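You operate a simulated robot arm through the tools that you are given. There is no shell and no other tool. Be economical: measure what you need, move in short steps, check, and stop when the job is done.

You are at the controls of a simulated two-armed robot. One attempt, no reset.

Task
Take the lid off the tin labelled "Seals" on the top of the grey workbench and lay it down there.

The check looks at the end state, three seconds after you hand in, the way a careful person would. Anything else that was tipped, shoved, dropped, spilled or broken makes it a failure. A push-on lid holds only when it is set on centred and level and pressed home; a screw cap is set on level and turned clockwise until tight.

Robot
Two 6-joint arms with two-finger parallel grippers on one trunk, on a base that drives. Base frame: it is fixed to the floor where the robot stands at the start and does not move with it; the origin is under the middle of the robot, x ahead of it, y to its left, z up; the surface under the hand at the start is at about z = 85. Units: cm, rad, N and s.
The left shoulder is at the start at [8, 21.6, 159.5], the right one opposite. With the tool pointing down near the work surface each hand reaches from about 10 to 68 cm from the robot's upright axis, wherever it stands, measured 20 degrees to its own side. Payload 3.43 kg a hand.
The TCP of each hand is the grasp point between the finger pads, 3 cm short of the fingertips. In the tool frame z runs along the fingers and y along their closing line. The gripper opens to 9.4 cm. The fingers are 2.8 cm wide and 1 cm thick; the gripper's body (5 by 9.6 cm) begins 5.5 cm behind the TCP.
Orientation is that of the tool frame in the base frame, as a unit quaternion [w, x, y, z]. With the fingers straight down and closing along the base's y, the tool's x points along the base's -x, its y along +y and its z along -z.

Tools
- The arms move only by the tool arm_command. It takes "left_targets", "right_targets" or both (then of equal length, played together; a hand with none holds still); each is a list of rows, each a list of 7 numbers: the turn, a rotation vector about the base's x, y, z in rad, then the shift along the base's x, y, z in cm, then the opening in per cent of the stroke, from 0 (shut) to 100 (fully open). In form: [[ax, ay, az, tx, ty, tz, gripper], ...]. A call has 1 to 20 rows; each row shifts and turns the commanded pose from where the row before left it. Rows are played at 5 a second. More than 5 cm and 0.15 rad between two rows, or a gripper value outside its range, and nothing of the call is played. Where a pose cannot be reached the arm comes as near as it can. A force on the tool above 40 N (or 10 N above the force at the start of the call, whichever is more), or a blocked arm, ends the call early, and 0.2 s more pass. Each finger travels about 7.2 cm/s and halts on what it meets, pressing with about 41 N; the grip force reading is that of the motor and also rises with nothing between the fingers. The clock runs only during rows and for 0.2 s after the last one: add rows that do not move to give the fingers time. It gives the time, the measured TCP pose, the force on the tool (base axes), the opening and the grip force at its end, in the units of the frame above (readings bear some noise), with the torque about the TCP (base axes, N m) and any sound that the robot's microphone picked up.
- Cameras (640 x 400 px; columns grow to the right, rows downward): "scene" is now at [9.72, -0.99, 174.27]; the picture's right is [-0.15, -0.99, 0.00], its down [-0.84, 0.12, -0.53] and it looks along [0.52, -0.08, -0.85] (base axes); focal length 255 px, centre (320, 200). "left" rides on the left gripper at [7.6, -1.4, -10.3] in its tool frame; the picture's right is [0.18, 0.98, 0.00], its down [-0.75, 0.14, -0.64] and it looks along [-0.63, 0.12, 0.77] (tool axes); focal length 243 px, centre (320, 200). "right" rides on the right gripper at [7.6, 1.4, -10.2] in its tool frame; the picture's right is [-0.18, 0.98, 0.00], its down [-0.75, -0.14, -0.64] and it looks along [-0.63, -0.12, 0.77] (tool axes); focal length 243 px, centre (320, 200). There is no depth. A picture from a camera that has moved, and an enlarged one, comes with that camera's place and axes in the base frame and with its lens.
- grab_frame(camera): a new picture of that camera. No time passes.
- move_column(by): slides the trunk up (or, below 0, down) by that many cm; the arms and the scene camera ride with it, the base frame stays. It gives what a move gives, with no picture.
- drive_base(legs): drives the robot by 1 to 6 legs, each [ahead, left, turn to the left] in cm, cm and rad, along the robot's own axes; the way and the turn of a leg run together, so that a leg with both is an arc; at most 150 cm and 3.142 rad a leg. The arms and the cameras ride along, it lands a little off, and it stops where it bumps. It gives what a move gives.
- turn_head(pan, tilt): turns the head with the scene camera to pan (to the left, within 1.501 rad either way) and tilt (down, from -0.506 to 1.204), counted from straight ahead of the robot. It gives what a move gives.
- inspect(camera, box): a new picture of the part [left, top, right, bottom] of that camera's present view, enlarged. No time passes.
- hand_in(): hands the job in; it is judged then, once.

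Work in short steps. Places have to be worked out from the pictures, the camera data and where the tool is seen: move nearer, look again, correct. Check each grasp and each placing, and mend what went wrong. You have 120 turns and 92 pictures in all, those below and enlarged ones among them. Open the grippers and draw the arms clear of the work before you hand the job in, unless the task says otherwise; then end with one line.

The tools are called after "Request:" as name(argument=value, ...) on one line, values as JSON. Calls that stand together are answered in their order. arm_command: Moves the arms, as the interface text tells. Its arguments: {"type":"object","properties":{"left_targets":{"type":"array"},"right_targets":{"type":"array"}},"required":[]} The other tools are called the same way: move_column (by) slides the trunk up or down; drive_base (legs) drives the base; turn_head (pan, tilt) turns the head that bears the scene camera; grab_frame (camera) takes a picture; inspect (camera, box) takes an enlarged picture of a part of a camera's view; hand_in () hands the job in.

At the start:

```text
time_s: 0.0
left_tcp_pos: [58.77, 25.29, 108.98]
left_orientation: [0.002, -0.001, 1.0, 0.001]
left_force: [-0.1, 0.2, -0.6]
left_wrist_torque: [0.0, 0.02, -0.01]
left_opening: 9.39
left_grasp_force: 0.0
right_tcp_pos: [56.88, -30.26, 106.81]
right_orientation: [0.0, 0.0, 1.0, 0.0]
right_force: [-0.4, -0.1, 0.0]
right_wrist_torque: [0.0, -0.01, 0.02]
right_opening: 9.38
right_grasp_force: 0.0
trunk travel left (down, up): [-82.5, 1.5]
robot x, y, heading: [0.17, 0.49, -0.001]
head pan, tilt: [-0.147, 1.012]
```

scene: 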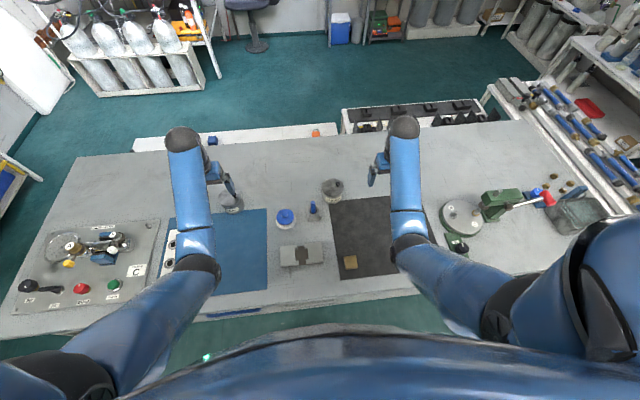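
right: 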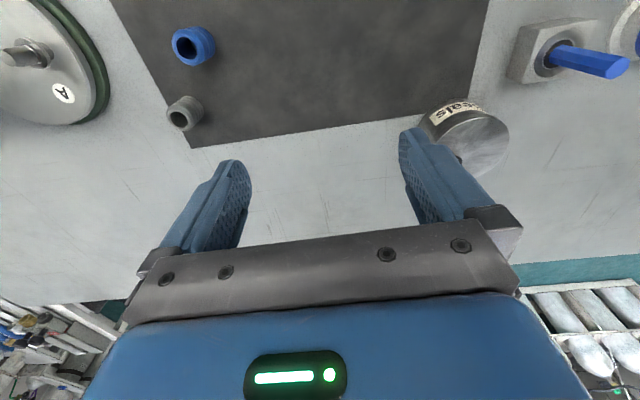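
left: 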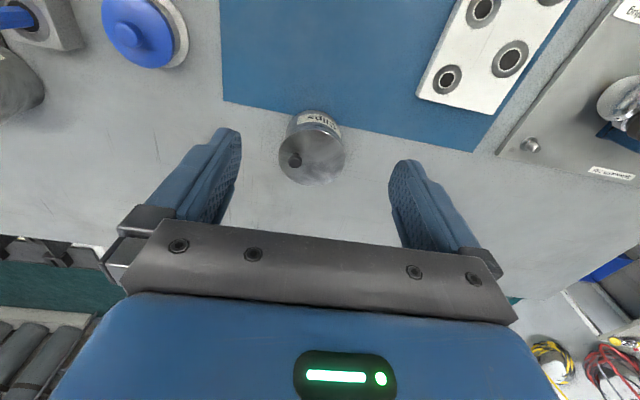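

The right camera shows a tin labelled "Seals" next to the right hand, and the left camera shows another tin. I enlarge both views to read the labels and see the lids.

Request:
inspect(camera="right", box=[400, 70, 560, 190])

Request:
inspect(camera="left", box=[240, 90, 400, 200])

Request:
inspect(camera="scene", box=[200, 150, 440, 300])

```text
3.33 times, centred on (480, 130) of right
camera zoom: at [49.27, -28.79, 116.84], right [0.18, 0.98, 0.0], down [0.75, -0.14, 0.64], along [0.63, -0.12, -0.77], focal length 809 px, centre (-213, 433)
```

zoom: 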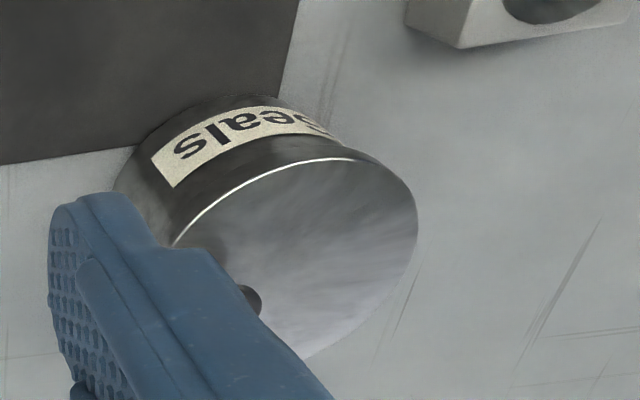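

```text
3.64 times, centred on (320, 145) of left
camera zoom: at [51.09, 23.77, 119.11], right [-0.18, 0.98, 0.0], down [0.75, 0.14, 0.64], along [0.63, 0.12, -0.76], focal length 882 px, centre (320, 400)
```

zoom: 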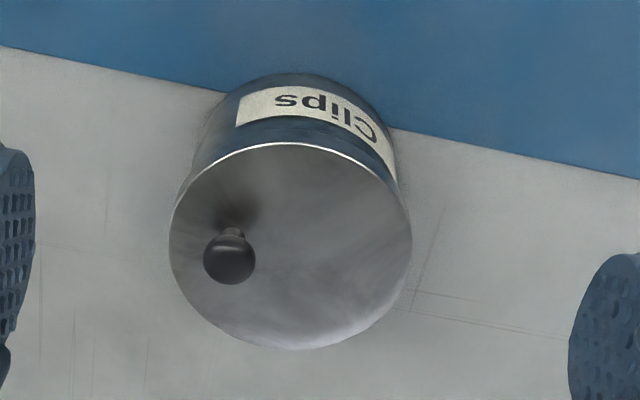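

```text
2.67 times, centred on (320, 225) of scene
camera zoom: at [9.72, -0.99, 174.27], right [-0.15, -0.99, 0.0], down [-0.84, 0.12, -0.53], along [0.52, -0.08, -0.85], focal length 679 px, centre (320, 133)
```

zoom: 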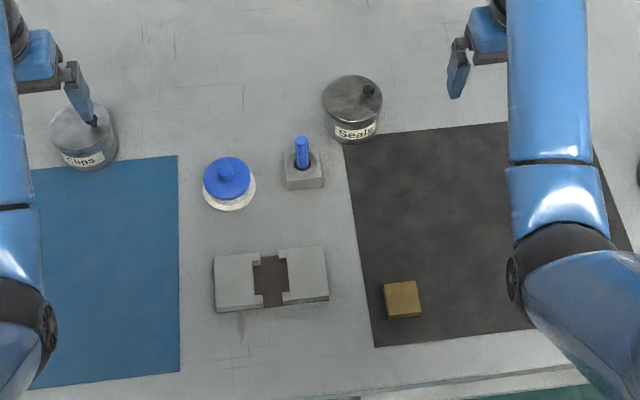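

"Seals" sits at about (65.5, -14.4) with its top near z 92, and the lid's knob is off centre at about (65, -16.6). I move the right hand in line with the knob, a little higher and short of it, then look again.

Request:
arm_command(right_targets=[[0, 0, 0, 0, 0, 3, 100], [0, 0, 0, -1, 4, 1, 100], [0, 0, 0, -1, 4, 0, 100], [0, 0, 0, 0, 4, 0, 100], [0, 0, 0, 0, 1.6, 0, 100], [0, 0, 0, 0, 0, 0, 100]])

Request:
grab_frame(camera="right")

```text
time_s: 1.4
left_tcp_pos: [58.77, 25.2, 108.99]
left_orientation: [0.002, -0.001, 1.0, 0.001]
left_force: [0.4, 0.5, 0.4]
left_wrist_torque: [-0.05, 0.0, 0.03]
left_opening: 9.39
left_grasp_force: 0.0
right_tcp_pos: [56.81, -16.72, 107.59]
right_orientation: [0.0, 0.0, 1.0, 0.001]
right_force: [-0.2, -0.1, -0.2]
right_wrist_torque: [-0.02, -0.01, 0.0]
right_opening: 9.41
right_grasp_force: 0.0
right hand out of reach, approached as far as the arm can: row 1, 2, 3
trunk travel left (down, up): [-82.5, 1.5]
robot x, y, heading: [-0.09, 0.36, 0.002]
head pan, tilt: [-0.147, 1.012]
```

```text
85 pictures are left
camera right: at [49.24, -15.34, 117.63], right [0.18, 0.98, 0.0], down [0.75, -0.14, 0.64], along [0.63, -0.12, -0.77], focal length 243 px, centre (320, 200)
```

right: 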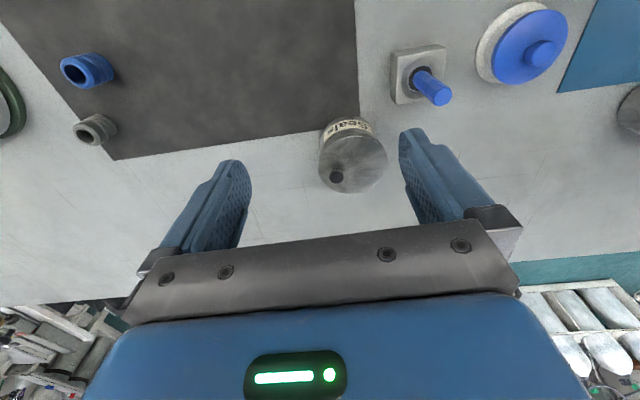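

Knob is at about (65.7, -16.5, 93.5), on the edge of reach. I drive ahead 6 cm; the hands ride at z≈107, clear of everything.

Request:
drive_base(legs=[[6, 0, 0]])

Request:
grab_frame(camera="right")

Request:
grab_frame(camera="scene")

```text
time_s: 2.4
left_tcp_pos: [61.97, 25.17, 109.12]
left_orientation: [0.002, -0.001, 1.0, 0.0]
left_force: [-0.5, -0.2, 0.2]
left_wrist_torque: [-0.03, -0.01, 0.01]
left_opening: 9.4
left_grasp_force: 0.0
right_tcp_pos: [60.13, -16.64, 107.73]
right_orientation: [0.002, 0.0, 1.0, 0.0]
right_force: [-0.5, -0.7, -0.4]
right_wrist_torque: [0.01, -0.02, 0.02]
right_opening: 9.42
right_grasp_force: 0.1
trunk travel left (down, up): [-82.5, 1.5]
robot x, y, heading: [3.17, -0.19, -0.003]
head pan, tilt: [-0.147, 1.012]
stopped in leg 1: the robot was blocked; the commanded pose is now the measured one
```

```text
84 pictures are left
camera right: at [52.56, -15.33, 117.73], right [0.18, 0.98, 0.0], down [0.75, -0.14, 0.64], along [0.63, -0.12, -0.77], focal length 243 px, centre (320, 200)
```

right: 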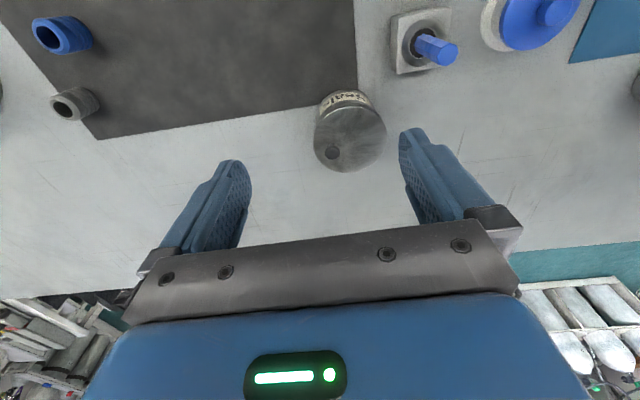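

```text
83 pictures are left
camera scene: at [12.93, -0.98, 174.3], right [-0.15, -0.99, 0.0], down [-0.84, 0.12, -0.53], along [0.53, -0.08, -0.85], focal length 255 px, centre (320, 200)
```

scene: 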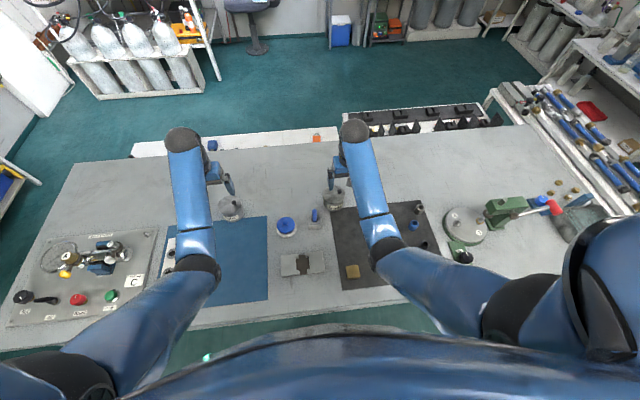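

The base met the bench after 3 cm, which is enough. The knob now comes out at (66.0, -16.45), so I move over it at z≈101 and narrow the fingers.

Request:
arm_command(right_targets=[[0, 0, 0, 2, 0, -1, 70], [0, 0, 0, 2, 0.1, -2, 50], [0, 0, 0, 1.9, 0.1, -3, 50], [0, 0, 0, 0, 0, 0, 50], [0, 0, 0, 0, 0, 0, 50]])

Request:
grab_frame(camera="right")

Request:
inspect(camera="scene", box=[280, 140, 400, 220])

```text
time_s: 3.6
left_tcp_pos: [62.08, 25.26, 109.16]
left_orientation: [0.003, 0.0, 1.0, 0.0]
left_force: [-0.4, 0.6, 0.5]
left_wrist_torque: [0.01, -0.03, 0.02]
left_opening: 9.4
left_grasp_force: 0.0
right_tcp_pos: [66.15, -16.42, 101.64]
right_orientation: [0.0, -0.001, 1.0, 0.0]
right_force: [0.2, -0.5, -0.2]
right_wrist_torque: [0.02, -0.02, 0.0]
right_opening: 4.72
right_grasp_force: 0.1
trunk travel left (down, up): [-82.5, 1.5]
robot x, y, heading: [3.65, 0.02, -0.004]
head pan, tilt: [-0.147, 1.012]
```

```text
82 pictures are left
camera right: at [58.59, -15.11, 111.7], right [0.18, 0.98, 0.0], down [0.75, -0.14, 0.64], along [0.63, -0.12, -0.77], focal length 243 px, centre (320, 200)
```

right: 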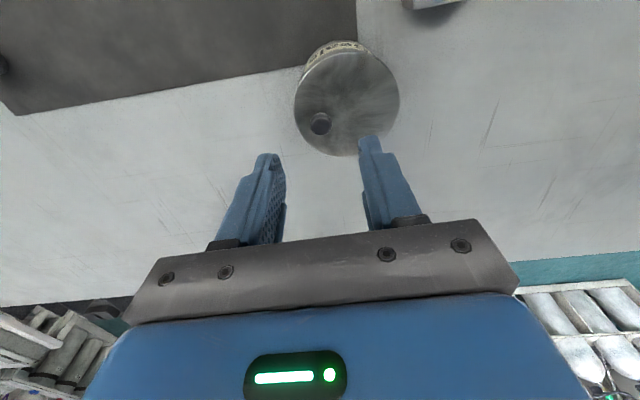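

```text
5.00 times, centred on (340, 180) of scene
camera zoom: at [12.95, -0.96, 174.29], right [-0.15, -0.99, 0.0], down [-0.84, 0.12, -0.53], along [0.53, -0.08, -0.85], focal length 1273 px, centre (220, 300)
```

zoom: 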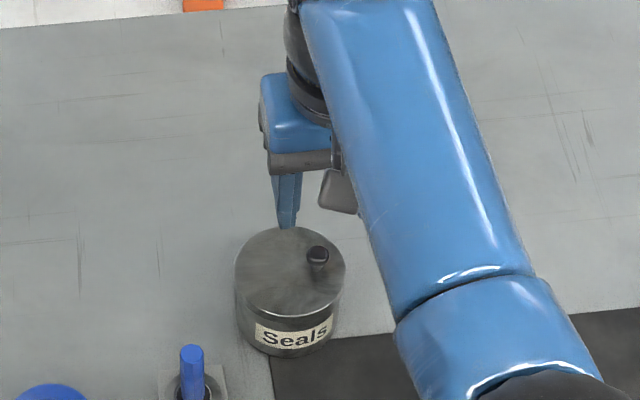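

Both views put the knob at about (65.8, -16.45) with its top near z 94 and the lid near z 92.5. I go down to z≈97.5, so the tips reach about 94.5, and look again.

Request:
arm_command(right_targets=[[0, 0, 0, -0.3, 0, -2, 50], [0, 0, 0, 0, 0, -2, 40], [0, 0, 0, 0, 0, 0, 40], [0, 0, 0, 0, 0, 0, 40]])

Request:
grab_frame(camera="right")

Request:
inspect(camera="scene", box=[300, 160, 380, 220])

```text
time_s: 4.6
left_tcp_pos: [62.36, 25.24, 108.86]
left_orientation: [0.0, 0.001, 1.0, 0.0]
left_force: [0.4, -0.3, 0.9]
left_wrist_torque: [0.0, 0.01, 0.0]
left_opening: 9.4
left_grasp_force: 0.1
right_tcp_pos: [66.19, -16.51, 97.44]
right_orientation: [0.0, -0.001, 1.0, 0.001]
right_force: [-0.3, 0.8, 0.3]
right_wrist_torque: [-0.05, 0.01, -0.01]
right_opening: 3.74
right_grasp_force: 0.1
trunk travel left (down, up): [-82.5, 1.5]
robot x, y, heading: [3.68, 0.46, 0.002]
head pan, tilt: [-0.147, 1.012]
```

```text
80 pictures are left
camera right: at [58.5, -15.11, 107.6], right [0.18, 0.98, 0.0], down [0.75, -0.14, 0.64], along [0.63, -0.12, -0.77], focal length 243 px, centre (320, 200)
```

right: 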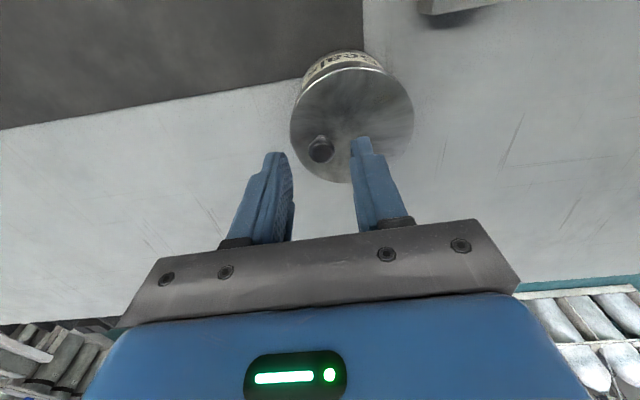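

```text
6.67 times, centred on (340, 190) of scene
camera zoom: at [13.35, -0.95, 174.26], right [-0.15, -0.99, 0.0], down [-0.84, 0.12, -0.53], along [0.52, -0.08, -0.85], focal length 1697 px, centre (187, 267)
```

zoom: 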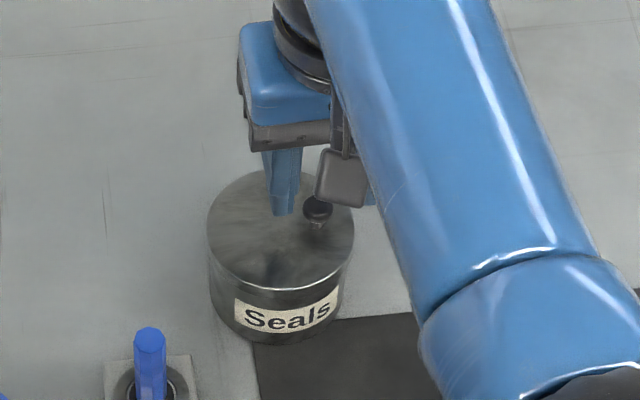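

The fingers bracket the knob, with the tips just above knob-top level and the knob about 0.4 cm nearer in x. I lower in small steps and watch the force.

Request:
arm_command(right_targets=[[0, 0, 0, -0.3, 0, -0.4, 34], [0, 0, 0, 0, 0, -0.4, 34], [0, 0, 0, 0, 0, -0.4, 34], [0, 0, 0, 0, 0, 0, 34]])

Request:
inspect(camera="right", box=[240, 50, 440, 200])

Request:
inspect(camera="scene", box=[300, 160, 380, 220])

```text
time_s: 5.6
left_tcp_pos: [62.38, 25.22, 108.93]
left_orientation: [0.001, 0.0, 1.0, 0.0]
left_force: [-0.5, 0.5, 0.6]
left_wrist_torque: [-0.02, -0.02, 0.03]
left_opening: 9.41
left_grasp_force: 0.0
right_tcp_pos: [65.8, -16.52, 96.29]
right_orientation: [0.001, 0.0, 1.0, 0.001]
right_force: [0.0, 0.2, -0.2]
right_wrist_torque: [-0.02, 0.02, -0.01]
right_opening: 3.18
right_grasp_force: 0.0
trunk travel left (down, up): [-82.5, 1.5]
robot x, y, heading: [3.51, 0.01, -0.0]
head pan, tilt: [-0.147, 1.012]
```

```text
2.67 times, centred on (340, 125) of right
camera zoom: at [58.12, -15.1, 106.45], right [0.18, 0.98, 0.0], down [0.75, -0.14, 0.64], along [0.63, -0.12, -0.77], focal length 647 px, centre (267, 400)
```

zoom: 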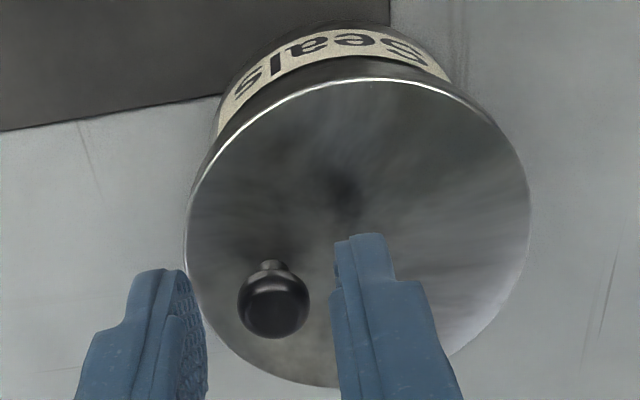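

```text
6.67 times, centred on (340, 190) of scene
camera zoom: at [13.27, -0.96, 174.27], right [-0.15, -0.99, 0.0], down [-0.84, 0.12, -0.53], along [0.52, -0.08, -0.85], focal length 1697 px, centre (187, 267)
```

zoom: 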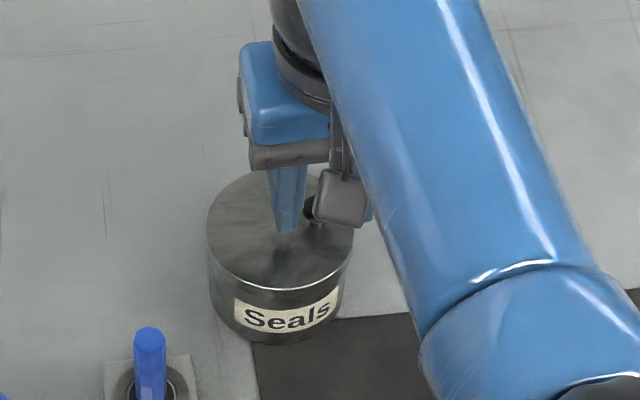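

The knob's head sits slightly to the +y side of the middle between the fingers. I shift +0.15 in y and lower 0.5 more, checking for contact.

Request:
arm_command(right_targets=[[0, 0, 0, 0, 0.15, -0.25, 34], [0, 0, 0, 0, 0, -0.25, 34], [0, 0, 0, 0, 0, 0, 34]])

Request:
inspect(camera="right", box=[260, 90, 400, 190])

```text
time_s: 6.4
left_tcp_pos: [62.23, 25.08, 108.87]
left_orientation: [0.001, 0.0, 1.0, 0.001]
left_force: [0.7, 0.0, -0.1]
left_wrist_torque: [0.03, 0.0, -0.03]
left_opening: 9.39
left_grasp_force: 0.1
right_tcp_pos: [65.77, -16.3, 95.89]
right_orientation: [0.0, 0.0, 1.0, 0.0]
right_force: [-1.0, -0.6, 0.2]
right_wrist_torque: [-0.01, 0.0, 0.03]
right_opening: 3.21
right_grasp_force: 0.1
trunk travel left (down, up): [-82.5, 1.5]
robot x, y, heading: [3.43, 0.04, -0.0]
head pan, tilt: [-0.147, 1.012]
```

```text
4.00 times, centred on (330, 140) of right
camera zoom: at [58.11, -14.96, 105.95], right [0.18, 0.98, 0.0], down [0.75, -0.14, 0.64], along [0.63, -0.12, -0.77], focal length 970 px, centre (280, 440)
```

zoom: 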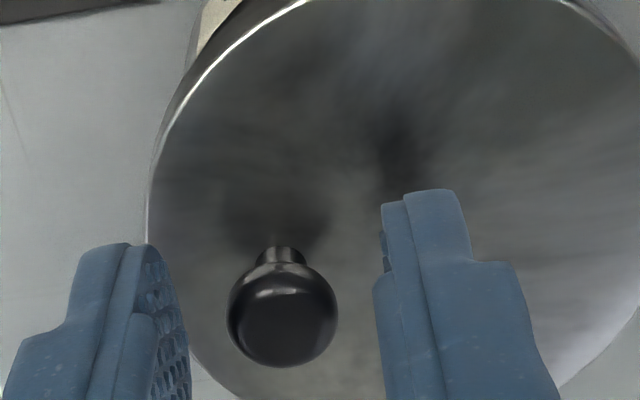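

There is no contact yet, and the tip reflections show about half a cm of clearance above the lid. I lower 0.3 more, then close gently on the knob.

Request:
arm_command(right_targets=[[0, 0, 0, 0, -0.05, -0.3, 34], [0, 0, 0, 0, 0, 0, 24], [0, 0, 0, 0, 0, 0, 18], [0, 0, 0, 0, 0, 0, 14], [0, 0, 0, 0, 0, 0, 10], [0, 0, 0, 0, 0, 0, 10]])

Request:
inspect(camera="right", box=[240, 50, 440, 200])

Request:
inspect(camera="scene", box=[300, 160, 380, 220])

```text
time_s: 7.8
left_tcp_pos: [62.35, 25.24, 108.87]
left_orientation: [0.002, 0.001, 1.0, -0.001]
left_force: [-0.6, 0.2, -0.6]
left_wrist_torque: [-0.02, -0.01, 0.02]
left_opening: 9.39
left_grasp_force: 0.0
right_tcp_pos: [65.73, -16.36, 95.58]
right_orientation: [0.0, -0.001, 1.0, 0.0]
right_force: [1.0, 0.7, -0.5]
right_wrist_torque: [0.01, -0.02, -0.02]
right_opening: 1.62
right_grasp_force: 41.0
trunk travel left (down, up): [-82.5, 1.5]
robot x, y, heading: [3.35, 0.04, -0.001]
head pan, tilt: [-0.147, 1.012]
heard: snap
```

```text
2.67 times, centred on (340, 125) of right
camera zoom: at [58.11, -14.99, 105.66], right [0.18, 0.98, 0.0], down [0.75, -0.14, 0.64], along [0.63, -0.12, -0.77], focal length 647 px, centre (267, 400)
```

zoom: 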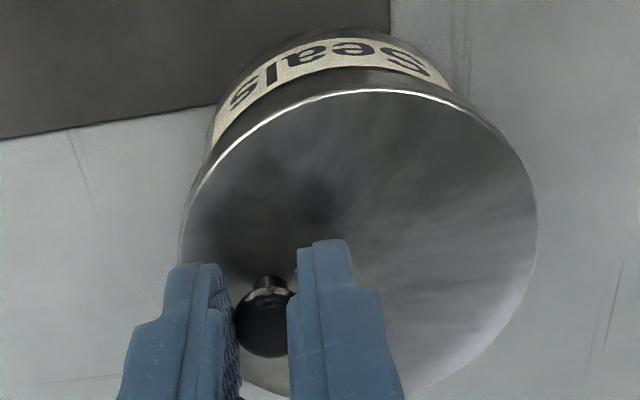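

```text
6.67 times, centred on (340, 190) of scene
camera zoom: at [13.3, -0.96, 174.27], right [-0.15, -0.99, 0.0], down [-0.84, 0.12, -0.53], along [0.52, -0.08, -0.85], focal length 1697 px, centre (187, 267)
```

zoom: 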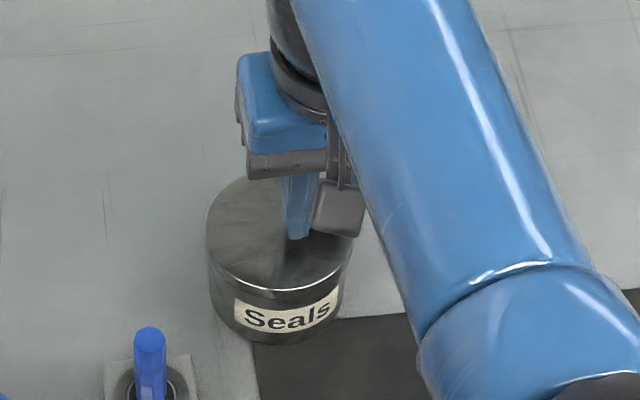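

The knob is gripped at 1.62 cm opening and I heard a snap. I lift 0.6 cm slowly and look whether only the lid rises.

Request:
arm_command(right_targets=[[0, 0, 0, 0, 0, 0.2, 8], [0, 0, 0, 0, 0, 0.2, 8], [0, 0, 0, 0, 0, 0.2, 8], [0, 0, 0, 0, 0, 0, 8]])

Request:
inspect(camera="right", box=[240, 50, 440, 200])

Request:
inspect(camera="scene", box=[300, 160, 380, 220])

```text
time_s: 8.8
left_tcp_pos: [62.29, 25.18, 109.02]
left_orientation: [0.001, -0.001, 1.0, 0.0]
left_force: [-0.3, -0.1, -0.1]
left_wrist_torque: [-0.02, 0.01, 0.0]
left_opening: 9.39
left_grasp_force: 0.1
right_tcp_pos: [65.68, -16.26, 96.1]
right_orientation: [0.0, 0.0, 1.0, 0.001]
right_force: [-0.4, -0.2, 0.3]
right_wrist_torque: [-0.06, -0.02, -0.02]
right_opening: 1.63
right_grasp_force: 40.6
trunk travel left (down, up): [-82.5, 1.5]
robot x, y, heading: [3.52, 0.08, -0.001]
head pan, tilt: [-0.147, 1.012]
```

```text
2.67 times, centred on (340, 125) of right
camera zoom: at [58.1, -15.03, 106.26], right [0.18, 0.98, 0.0], down [0.75, -0.14, 0.64], along [0.63, -0.12, -0.77], focal length 647 px, centre (267, 400)
```

zoom: 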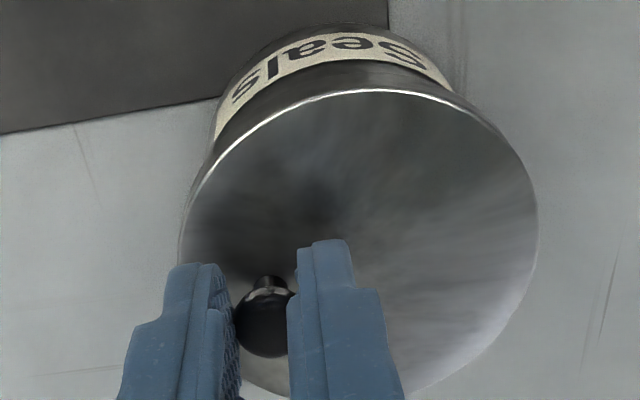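

```text
6.67 times, centred on (340, 190) of scene
camera zoom: at [13.3, -0.96, 174.27], right [-0.15, -0.99, 0.0], down [-0.84, 0.12, -0.53], along [0.52, -0.08, -0.85], focal length 1697 px, centre (187, 267)
```

zoom: 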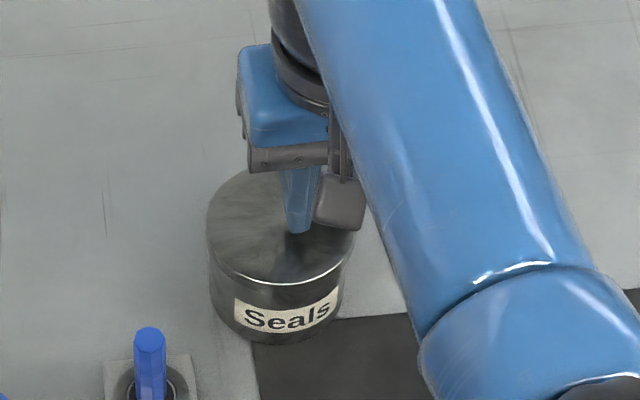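

The lid comes up level with almost no force, while the tin stays put. I lift another 6 cm straight up.

Request:
arm_command(right_targets=[[0, 0, 0, 0, 0, 0.5, 8], [0, 0, 0, 0, 0, 1, 8], [0, 0, 0, 0, 0, 1.5, 8], [0, 0, 0, 0, 0, 1.5, 8], [0, 0, 0, 0, 0, 1.5, 8], [0, 0, 0, 0, 0, 0, 8]])

Request:
grab_frame(camera="scene")

Request:
inspect(camera="scene", box=[280, 140, 400, 220])

Request:
grab_frame(camera="right")

```text
time_s: 10.2
left_tcp_pos: [62.35, 25.33, 108.94]
left_orientation: [0.002, 0.0, 1.0, 0.0]
left_force: [0.6, -0.2, -0.1]
left_wrist_torque: [-0.03, 0.02, -0.01]
left_opening: 9.4
left_grasp_force: 0.1
right_tcp_pos: [65.86, -16.41, 102.23]
right_orientation: [0.0, 0.001, 1.0, 0.001]
right_force: [0.1, -0.5, 0.0]
right_wrist_torque: [0.02, 0.0, -0.01]
right_opening: 0.75
right_grasp_force: 0.1
trunk travel left (down, up): [-82.5, 1.5]
robot x, y, heading: [3.65, -0.03, -0.0]
head pan, tilt: [-0.147, 1.012]
```

```text
71 pictures are left
camera scene: at [13.29, -0.96, 174.27], right [-0.15, -0.99, 0.0], down [-0.84, 0.12, -0.53], along [0.52, -0.08, -0.85], focal length 255 px, centre (320, 200)
```

scene: 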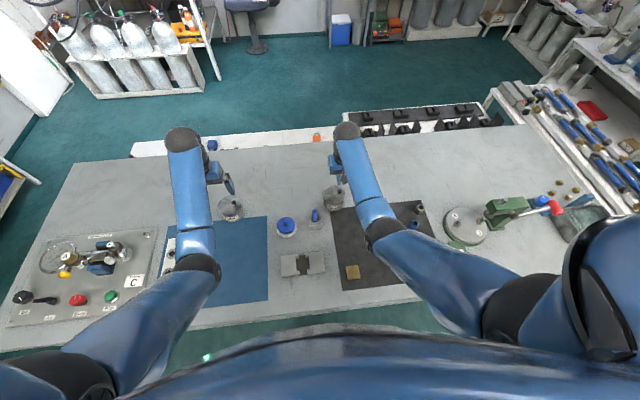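

```text
5.00 times, centred on (340, 180) of scene
camera zoom: at [13.29, -0.96, 174.27], right [-0.15, -0.99, 0.0], down [-0.84, 0.12, -0.53], along [0.52, -0.08, -0.85], focal length 1273 px, centre (220, 300)
```

zoom: 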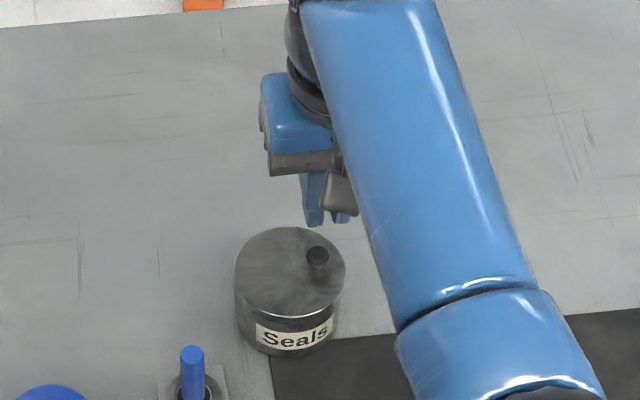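

```text
69 pictures are left
camera right: at [58.14, -15.01, 112.28], right [0.18, 0.98, 0.0], down [0.75, -0.14, 0.64], along [0.63, -0.12, -0.77], focal length 243 px, centre (320, 200)
```

right: 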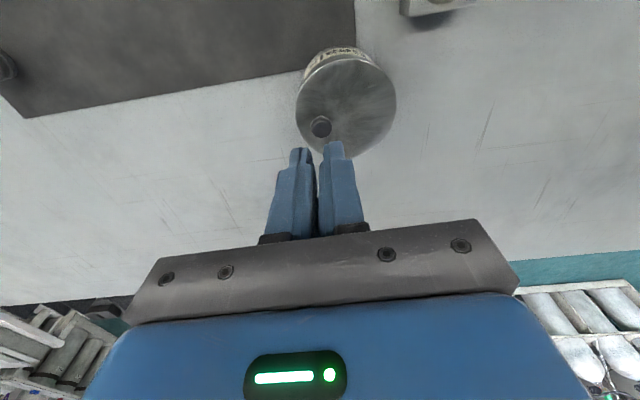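

The fingers slipped off the ball-shaped knob and the lid settled back, because the grip was too high on the head. I reopen and go down again at the same place, deeper this time.

Request:
arm_command(right_targets=[[0, 0, 0, 0, 0, 0, 34], [0, 0, 0, 0, 0, 0, 34], [0, 0, 0, 0, 0, -2, 34], [0, 0, 0, 0, 0, -2, 34], [0, 0, 0, 0, 0, -2, 34], [0, 0, 0, 0, 0, -0.6, 34], [0, 0, 0, 0, 0, 0, 34]])

Request:
inspect(camera="right", box=[260, 90, 400, 190])

```text
time_s: 11.8
left_tcp_pos: [62.24, 25.23, 108.94]
left_orientation: [0.001, 0.0, 1.0, 0.001]
left_force: [1.3, 0.3, -0.8]
left_wrist_torque: [-0.04, 0.0, 0.01]
left_opening: 9.42
left_grasp_force: 0.0
right_tcp_pos: [65.7, -16.43, 95.57]
right_orientation: [-0.001, 0.0, 1.0, 0.0]
right_force: [-0.6, 0.3, 0.4]
right_wrist_torque: [-0.05, 0.0, 0.01]
right_opening: 3.19
right_grasp_force: 0.0
trunk travel left (down, up): [-82.5, 1.5]
robot x, y, heading: [3.14, -0.26, 0.002]
head pan, tilt: [-0.147, 1.012]
```

```text
4.00 times, centred on (330, 140) of right
camera zoom: at [58.11, -15.0, 105.6], right [0.18, 0.98, 0.0], down [0.75, -0.14, 0.64], along [0.63, -0.12, -0.77], focal length 970 px, centre (280, 440)
```

zoom: 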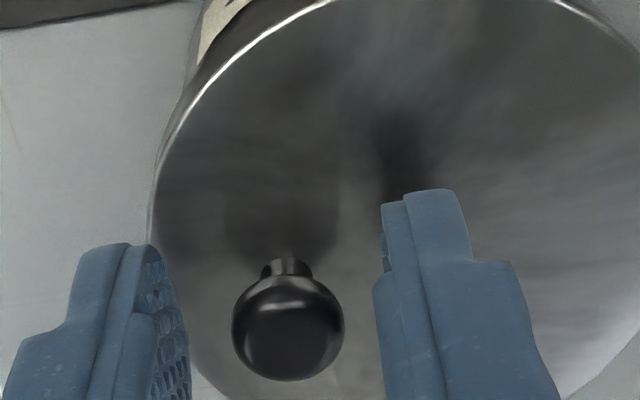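

The tips' reflections suggest the lid is at about z 91.6 and the ball's centre at about 93, so I was gripping only at the very tip end. I shift +0.4 in x and lower 0.6 in small steps, watching the force.

Request:
arm_command(right_targets=[[0, 0, 0, 0.4, 0.05, -0.2, 34], [0, 0, 0, 0, 0, -0.2, 34], [0, 0, 0, 0, 0, -0.2, 34], [0, 0, 0, 0, 0, 0, 34]])

Request:
inspect(camera="right", box=[260, 90, 400, 190])

```text
time_s: 12.8
left_tcp_pos: [62.27, 25.2, 108.91]
left_orientation: [0.001, 0.0, 1.0, 0.0]
left_force: [0.1, -0.4, 0.5]
left_wrist_torque: [-0.04, 0.02, 0.01]
left_opening: 9.42
left_grasp_force: 0.1
right_tcp_pos: [66.15, -16.33, 94.97]
right_orientation: [0.001, 0.0, 1.0, -0.001]
right_force: [-0.2, -0.2, 0.9]
right_wrist_torque: [0.03, 0.04, -0.04]
right_opening: 3.19
right_grasp_force: 0.1
trunk travel left (down, up): [-82.5, 1.5]
robot x, y, heading: [3.9, -0.31, 0.003]
head pan, tilt: [-0.147, 1.012]
```

```text
4.00 times, centred on (330, 140) of right
camera zoom: at [58.57, -14.94, 105.03], right [0.18, 0.98, 0.0], down [0.75, -0.14, 0.64], along [0.63, -0.12, -0.77], focal length 970 px, centre (280, 440)
```

zoom: 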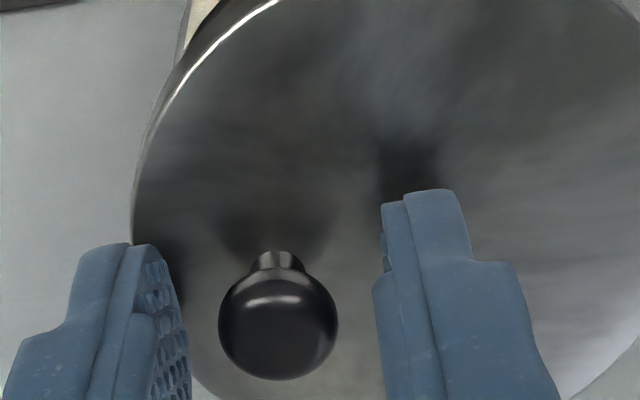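

The tips still clear the lid by about half a cm, and the knob is centred between them. I lower 0.3 more and close.

Request:
arm_command(right_targets=[[0, 0, 0, 0, 0, -0.15, 34], [0, 0, 0, 0, 0, -0.15, 34], [0, 0, 0, 0, 0, 0, 26], [0, 0, 0, 0, 0, 0, 18], [0, 0, 0, 0, 0, 0, 10], [0, 0, 0, 0, 0, 0, 5], [0, 0, 0, 0, 0, 0, 0]])

Request:
inspect(camera="right", box=[240, 50, 440, 200])

```text
time_s: 14.4
left_tcp_pos: [62.32, 25.31, 109.06]
left_orientation: [0.002, 0.0, 1.0, 0.0]
left_force: [0.4, 0.0, 0.1]
left_wrist_torque: [0.0, 0.01, 0.0]
left_opening: 9.42
left_grasp_force: 0.1
right_tcp_pos: [66.18, -16.45, 94.79]
right_orientation: [0.001, 0.0, 1.0, 0.0]
right_force: [2.3, -3.6, 9.3]
right_wrist_torque: [-0.08, -0.05, -0.02]
right_opening: 1.6
right_grasp_force: 41.0
trunk travel left (down, up): [-82.5, 1.5]
robot x, y, heading: [3.64, -0.09, 0.0]
head pan, tilt: [-0.147, 1.012]
heard: snap
```

```text
2.67 times, centred on (340, 125) of right
camera zoom: at [58.53, -15.03, 104.83], right [0.19, 0.98, 0.0], down [0.75, -0.14, 0.64], along [0.63, -0.12, -0.77], focal length 647 px, centre (267, 400)
```

zoom: 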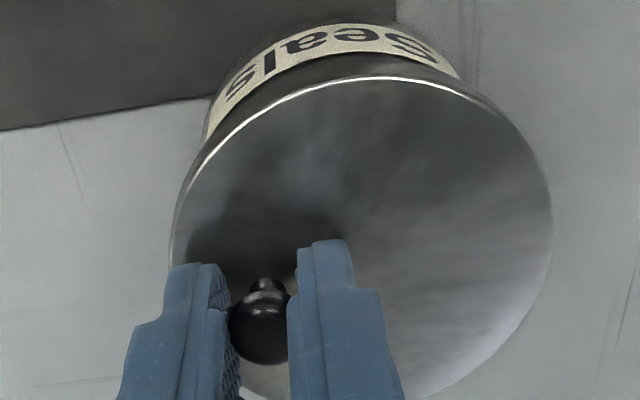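

The grip is deeper, with the tips lightly touching the lid (9 N up). I lift in tiny steps and check.

Request:
arm_command(right_targets=[[0, 0, 0, 0, 0, 0.2, 0], [0, 0, 0, 0, 0, 0.2, 0], [0, 0, 0, 0, 0, 0.2, 0], [0, 0, 0, 0, 0, 0.2, 0], [0, 0, 0, 0, 0, 0, 0]])

Request:
inspect(camera="right", box=[240, 50, 440, 200])

Request:
inspect(camera="scene", box=[300, 160, 380, 220])

```text
time_s: 15.6
left_tcp_pos: [62.36, 25.21, 108.89]
left_orientation: [0.001, 0.0, 1.0, 0.0]
left_force: [-0.4, 0.1, 0.3]
left_wrist_torque: [-0.02, -0.04, -0.05]
left_opening: 9.41
left_grasp_force: 0.1
right_tcp_pos: [66.17, -16.48, 95.33]
right_orientation: [0.0, -0.001, 1.0, -0.001]
right_force: [-0.8, 0.5, -0.8]
right_wrist_torque: [0.0, -0.01, 0.01]
right_opening: 1.63
right_grasp_force: 41.3
trunk travel left (down, up): [-82.5, 1.5]
robot x, y, heading: [3.52, 0.08, -0.001]
head pan, tilt: [-0.147, 1.012]
heard: snap
```

```text
2.67 times, centred on (340, 125) of right
camera zoom: at [58.54, -14.99, 105.54], right [0.18, 0.98, 0.0], down [0.75, -0.14, 0.64], along [0.63, -0.12, -0.77], focal length 647 px, centre (267, 400)
```

zoom: 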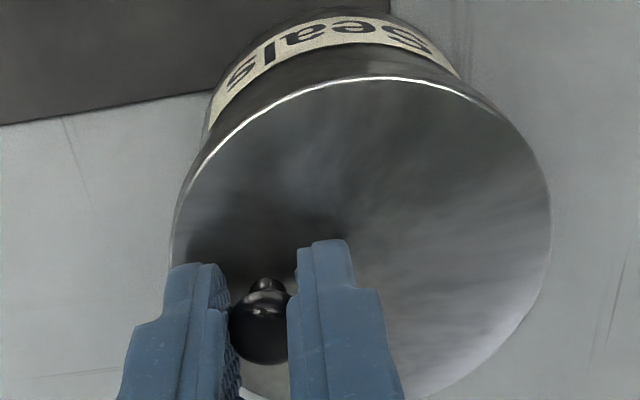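

```text
6.67 times, centred on (340, 190) of scene
camera zoom: at [13.31, -0.95, 174.27], right [-0.15, -0.99, 0.0], down [-0.84, 0.12, -0.53], along [0.52, -0.08, -0.85], focal length 1697 px, centre (187, 267)
```

zoom: 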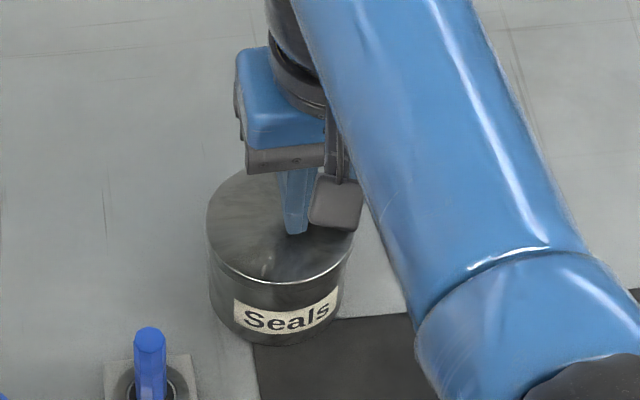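

The lid is rising with the hand (the skirt gap above the label grows), and the tin is still down. I continue slowly for another 1.6 cm.

Request:
arm_command(right_targets=[[0, 0, 0, 0, 0, 0.3, 0], [0, 0, 0, 0, 0, 0.3, 0], [0, 0, 0, 0, 0, 0.3, 0], [0, 0, 0, 0, 0, 0.3, 0], [0, 0, 0, 0, 0, 0.4, 0], [0, 0, 0, 0, 0, 0, 0]])

Request:
inspect(camera="right", box=[240, 50, 440, 200])

Request:
inspect(camera="scene", box=[300, 160, 380, 220])

```text
time_s: 17.0
left_tcp_pos: [62.29, 25.23, 108.95]
left_orientation: [0.001, 0.001, 1.0, 0.0]
left_force: [-0.3, -0.4, 0.3]
left_wrist_torque: [-0.01, -0.01, 0.0]
left_opening: 9.39
left_grasp_force: 0.1
right_tcp_pos: [66.01, -16.24, 97.06]
right_orientation: [0.0, 0.001, 1.0, 0.0]
right_force: [-0.2, -0.4, -0.8]
right_wrist_torque: [-0.01, 0.0, -0.02]
right_opening: 1.58
right_grasp_force: 40.6
trunk travel left (down, up): [-82.5, 1.5]
robot x, y, heading: [3.33, -0.11, 0.003]
head pan, tilt: [-0.147, 1.012]
```

```text
2.67 times, centred on (340, 125) of right
camera zoom: at [58.5, -14.97, 107.15], right [0.18, 0.98, 0.0], down [0.75, -0.14, 0.64], along [0.63, -0.12, -0.77], focal length 647 px, centre (267, 400)
```

zoom: 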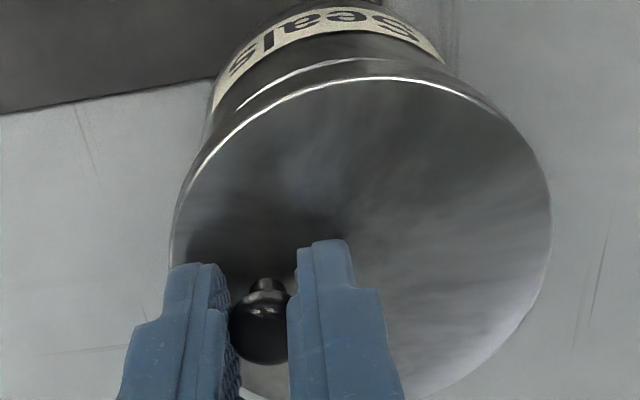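

```text
6.67 times, centred on (340, 190) of scene
camera zoom: at [13.3, -0.96, 174.27], right [-0.15, -0.99, 0.0], down [-0.84, 0.12, -0.53], along [0.52, -0.08, -0.85], focal length 1697 px, centre (187, 267)
```

zoom: 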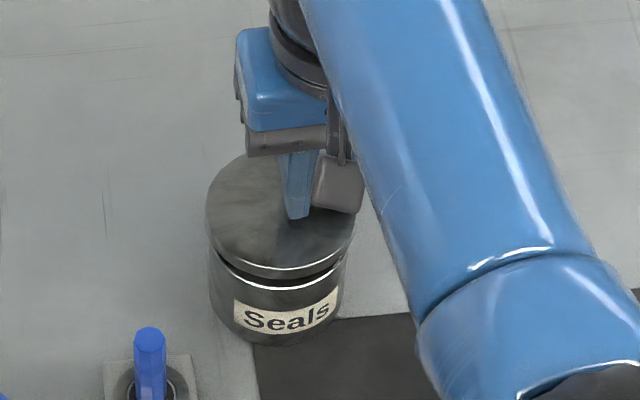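

The lid is fully off and held level. Bare bench lies at about (66, 0..10) between the two tins, beyond the blue cap. I lift a bit more at a gentle speed and check the grip.

Request:
arm_command(right_targets=[[0, 0, 0, 0, 0, 0.5, 0], [0, 0, 0, 0, 0, 0.7, 0], [0, 0, 0, 0, 0, 0.8, 0], [0, 0, 0, 0, 0, 0.8, 0], [0, 0, 0, 0, 0, 0.7, 0], [0, 0, 0, 0, 0, 0.4, 0], [0, 0, 0, 0, 0, 0, 0]])

Request:
grab_frame(camera="right")

Request:
inspect(camera="scene", box=[200, 130, 400, 255])

```text
time_s: 18.6
left_tcp_pos: [62.33, 25.08, 108.9]
left_orientation: [0.002, 0.0, 1.0, 0.001]
left_force: [0.6, -0.6, 0.7]
left_wrist_torque: [0.03, -0.01, 0.0]
left_opening: 9.4
left_grasp_force: 0.1
right_tcp_pos: [66.19, -16.34, 101.1]
right_orientation: [0.0, 0.0, 1.0, 0.0]
right_force: [-0.4, -0.8, -0.1]
right_wrist_torque: [-0.03, 0.03, -0.01]
right_opening: 1.63
right_grasp_force: 40.7
trunk travel left (down, up): [-82.5, 1.5]
robot x, y, heading: [3.43, -0.13, -0.0]
head pan, tilt: [-0.147, 1.012]
```

```text
61 pictures are left
camera right: at [58.53, -14.99, 111.05], right [0.18, 0.98, 0.0], down [0.75, -0.14, 0.64], along [0.63, -0.12, -0.77], focal length 243 px, centre (320, 200)
```

right: 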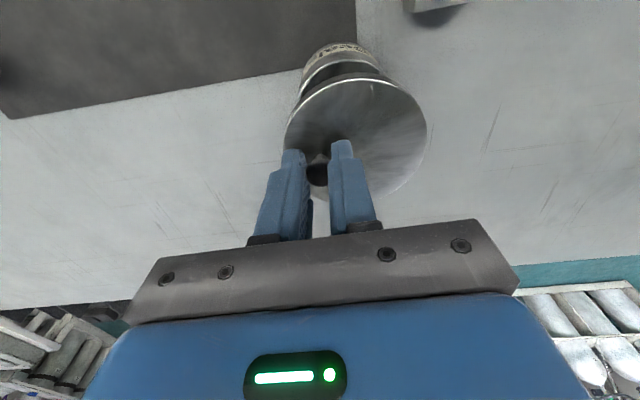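

```text
3.20 times, centred on (300, 192) of scene
camera zoom: at [13.3, -0.96, 174.27], right [-0.15, -0.99, 0.0], down [-0.84, 0.12, -0.53], along [0.52, -0.08, -0.85], focal length 815 px, centre (384, 224)
```

zoom: 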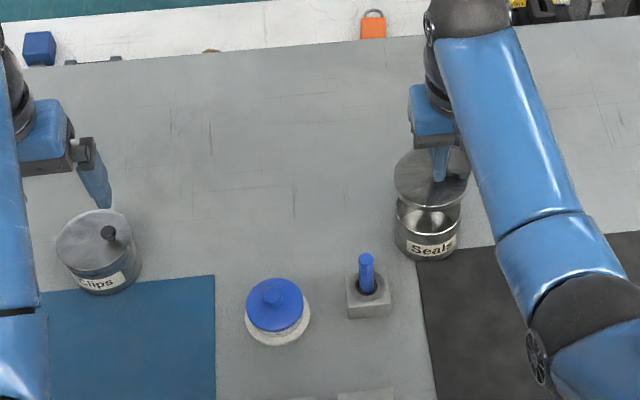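

The grip is firm and the lid is level. I carry it toward +y at this height, in gentle 1 cm rows.

Request:
arm_command(right_targets=[[0, 0, 0, 0, 0.5, 0, 0], [0, 0, 0, 0.1, 1, 0, 0], [0, 0, 0, 0.1, 1, 0, 0], [0, 0, 0, 0.1, 1, 0, 0], [0, 0, 0, 0.1, 1, 0, 0], [0, 0, 0, 0.1, 1, 0, 0], [0, 0, 0, 0.1, 1, 0, 0], [0, 0, 0, 0.1, 1, 0, 0], [0, 0, 0, 0.1, 1, 0, 0], [0, 0, 0, 0.1, 1, 0, 0], [0, 0, 0, 0.1, 1, 0, 0], [0, 0, 0, 0.1, 1, 0, 0], [0, 0, 0, 0.1, 1, 0, 0], [0, 0, 0, 0.1, 1, 0, 0], [0, 0, 0, 0.1, 1, 0, 0], [0, 0, 0, 0.1, 1, 0, 0], [0, 0, 0, 0.1, 1, 0, 0], [0, 0, 0, 0.1, 0.5, 0, 0], [0, 0, 0, 0, 0, 0, 0]])

Request:
grab_frame(camera="right")

Request:
inspect(camera="scene", box=[200, 130, 400, 255])

```text
time_s: 22.6
left_tcp_pos: [62.3, 25.19, 108.97]
left_orientation: [0.002, 0.0, 1.0, 0.0]
left_force: [0.0, -0.6, -0.1]
left_wrist_torque: [0.0, 0.01, 0.02]
left_opening: 9.4
left_grasp_force: 0.1
right_tcp_pos: [67.9, 0.61, 101.07]
right_orientation: [0.0, 0.001, 1.0, 0.0]
right_force: [0.3, 0.0, 0.5]
right_wrist_torque: [-0.04, 0.0, 0.01]
right_opening: 1.62
right_grasp_force: 40.7
trunk travel left (down, up): [-82.5, 1.5]
robot x, y, heading: [3.79, 0.11, 0.006]
head pan, tilt: [-0.147, 1.012]
```

```text
59 pictures are left
camera right: at [60.21, 2.05, 111.04], right [0.18, 0.98, 0.0], down [0.75, -0.14, 0.64], along [0.63, -0.12, -0.77], focal length 243 px, centre (320, 200)
```

right: 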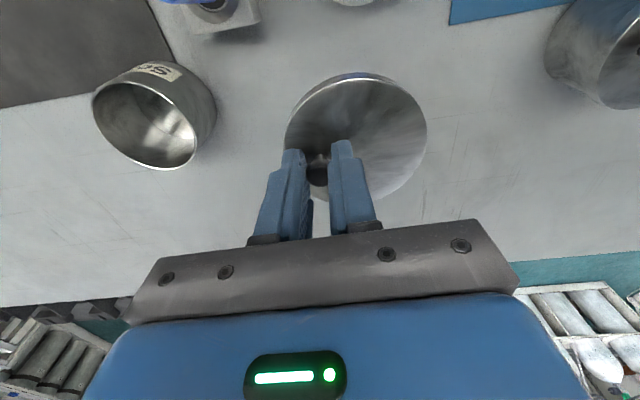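

```text
3.20 times, centred on (300, 192) of scene
camera zoom: at [13.3, -0.97, 174.27], right [-0.15, -0.99, 0.0], down [-0.84, 0.12, -0.53], along [0.52, -0.08, -0.85], focal length 815 px, centre (384, 224)
```

zoom: 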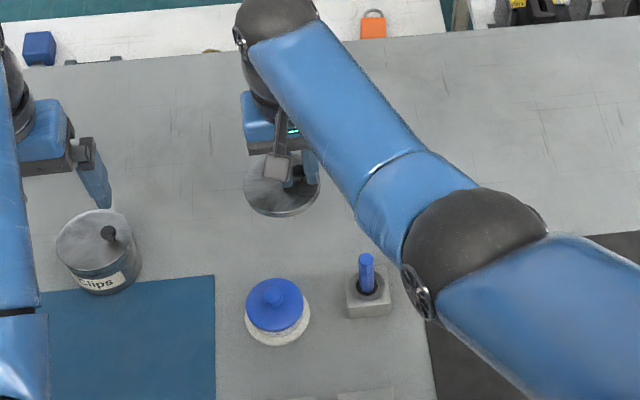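

The spot below is clear, and the open tin stands untouched. I lower to z≈92 and check before touching down.

Request:
arm_command(right_targets=[[0, 0, 0, 0, 0, -0.5, 0], [0, 0, 0, 0, 0, -1, 0], [0, 0, 0, 0, 0, -1, 0], [0, 0, 0, 0, 0, -1, 0], [0, 0, 0, 0, 0, -1, 0], [0, 0, 0, 0, 0, -1, 0], [0, 0, 0, 0, 0, -1, 0], [0, 0, 0, 0, 0, -1, 0], [0, 0, 0, 0, 0, -1, 0], [0, 0, 0, 0, 0, -0.6, 0], [0, 0, 0, 0, 0, 0, 0]])

Request:
grab_frame(camera="right")

Request:
inspect(camera="scene", box=[200, 130, 400, 255])

```text
time_s: 25.0
left_tcp_pos: [62.37, 25.18, 108.81]
left_orientation: [0.002, 0.0, 1.0, -0.001]
left_force: [-0.4, 0.0, 0.4]
left_wrist_torque: [-0.05, -0.03, -0.01]
left_opening: 9.41
left_grasp_force: 0.0
right_tcp_pos: [65.93, -0.16, 93.1]
right_orientation: [0.0, 0.0, 1.0, 0.001]
right_force: [-0.4, -0.1, -0.2]
right_wrist_torque: [-0.04, -0.03, -0.01]
right_opening: 1.62
right_grasp_force: 40.5
right hand out of reach, approached as far as the arm can: row 5, 6, 7, 8, 9
trunk travel left (down, up): [-82.5, 1.5]
robot x, y, heading: [3.43, -0.05, -0.003]
head pan, tilt: [-0.147, 1.012]
```

```text
57 pictures are left
camera right: at [58.22, 1.24, 103.13], right [0.18, 0.98, 0.0], down [0.75, -0.14, 0.64], along [0.63, -0.12, -0.77], focal length 243 px, centre (320, 200)
```

right: 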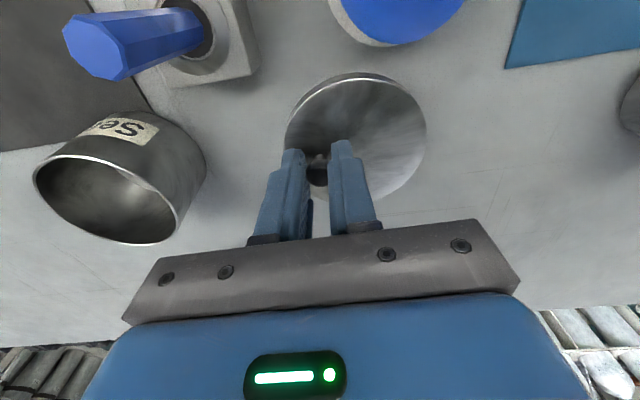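

```text
3.20 times, centred on (300, 192) of scene
camera zoom: at [13.32, -0.93, 174.27], right [-0.15, -0.99, 0.0], down [-0.84, 0.12, -0.53], along [0.52, -0.08, -0.85], focal length 815 px, centre (384, 224)
```

zoom: 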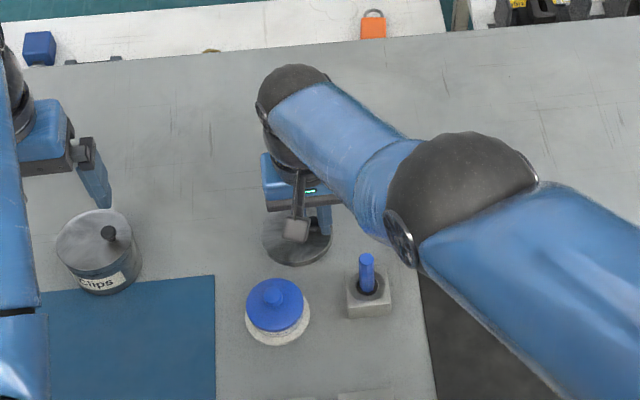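

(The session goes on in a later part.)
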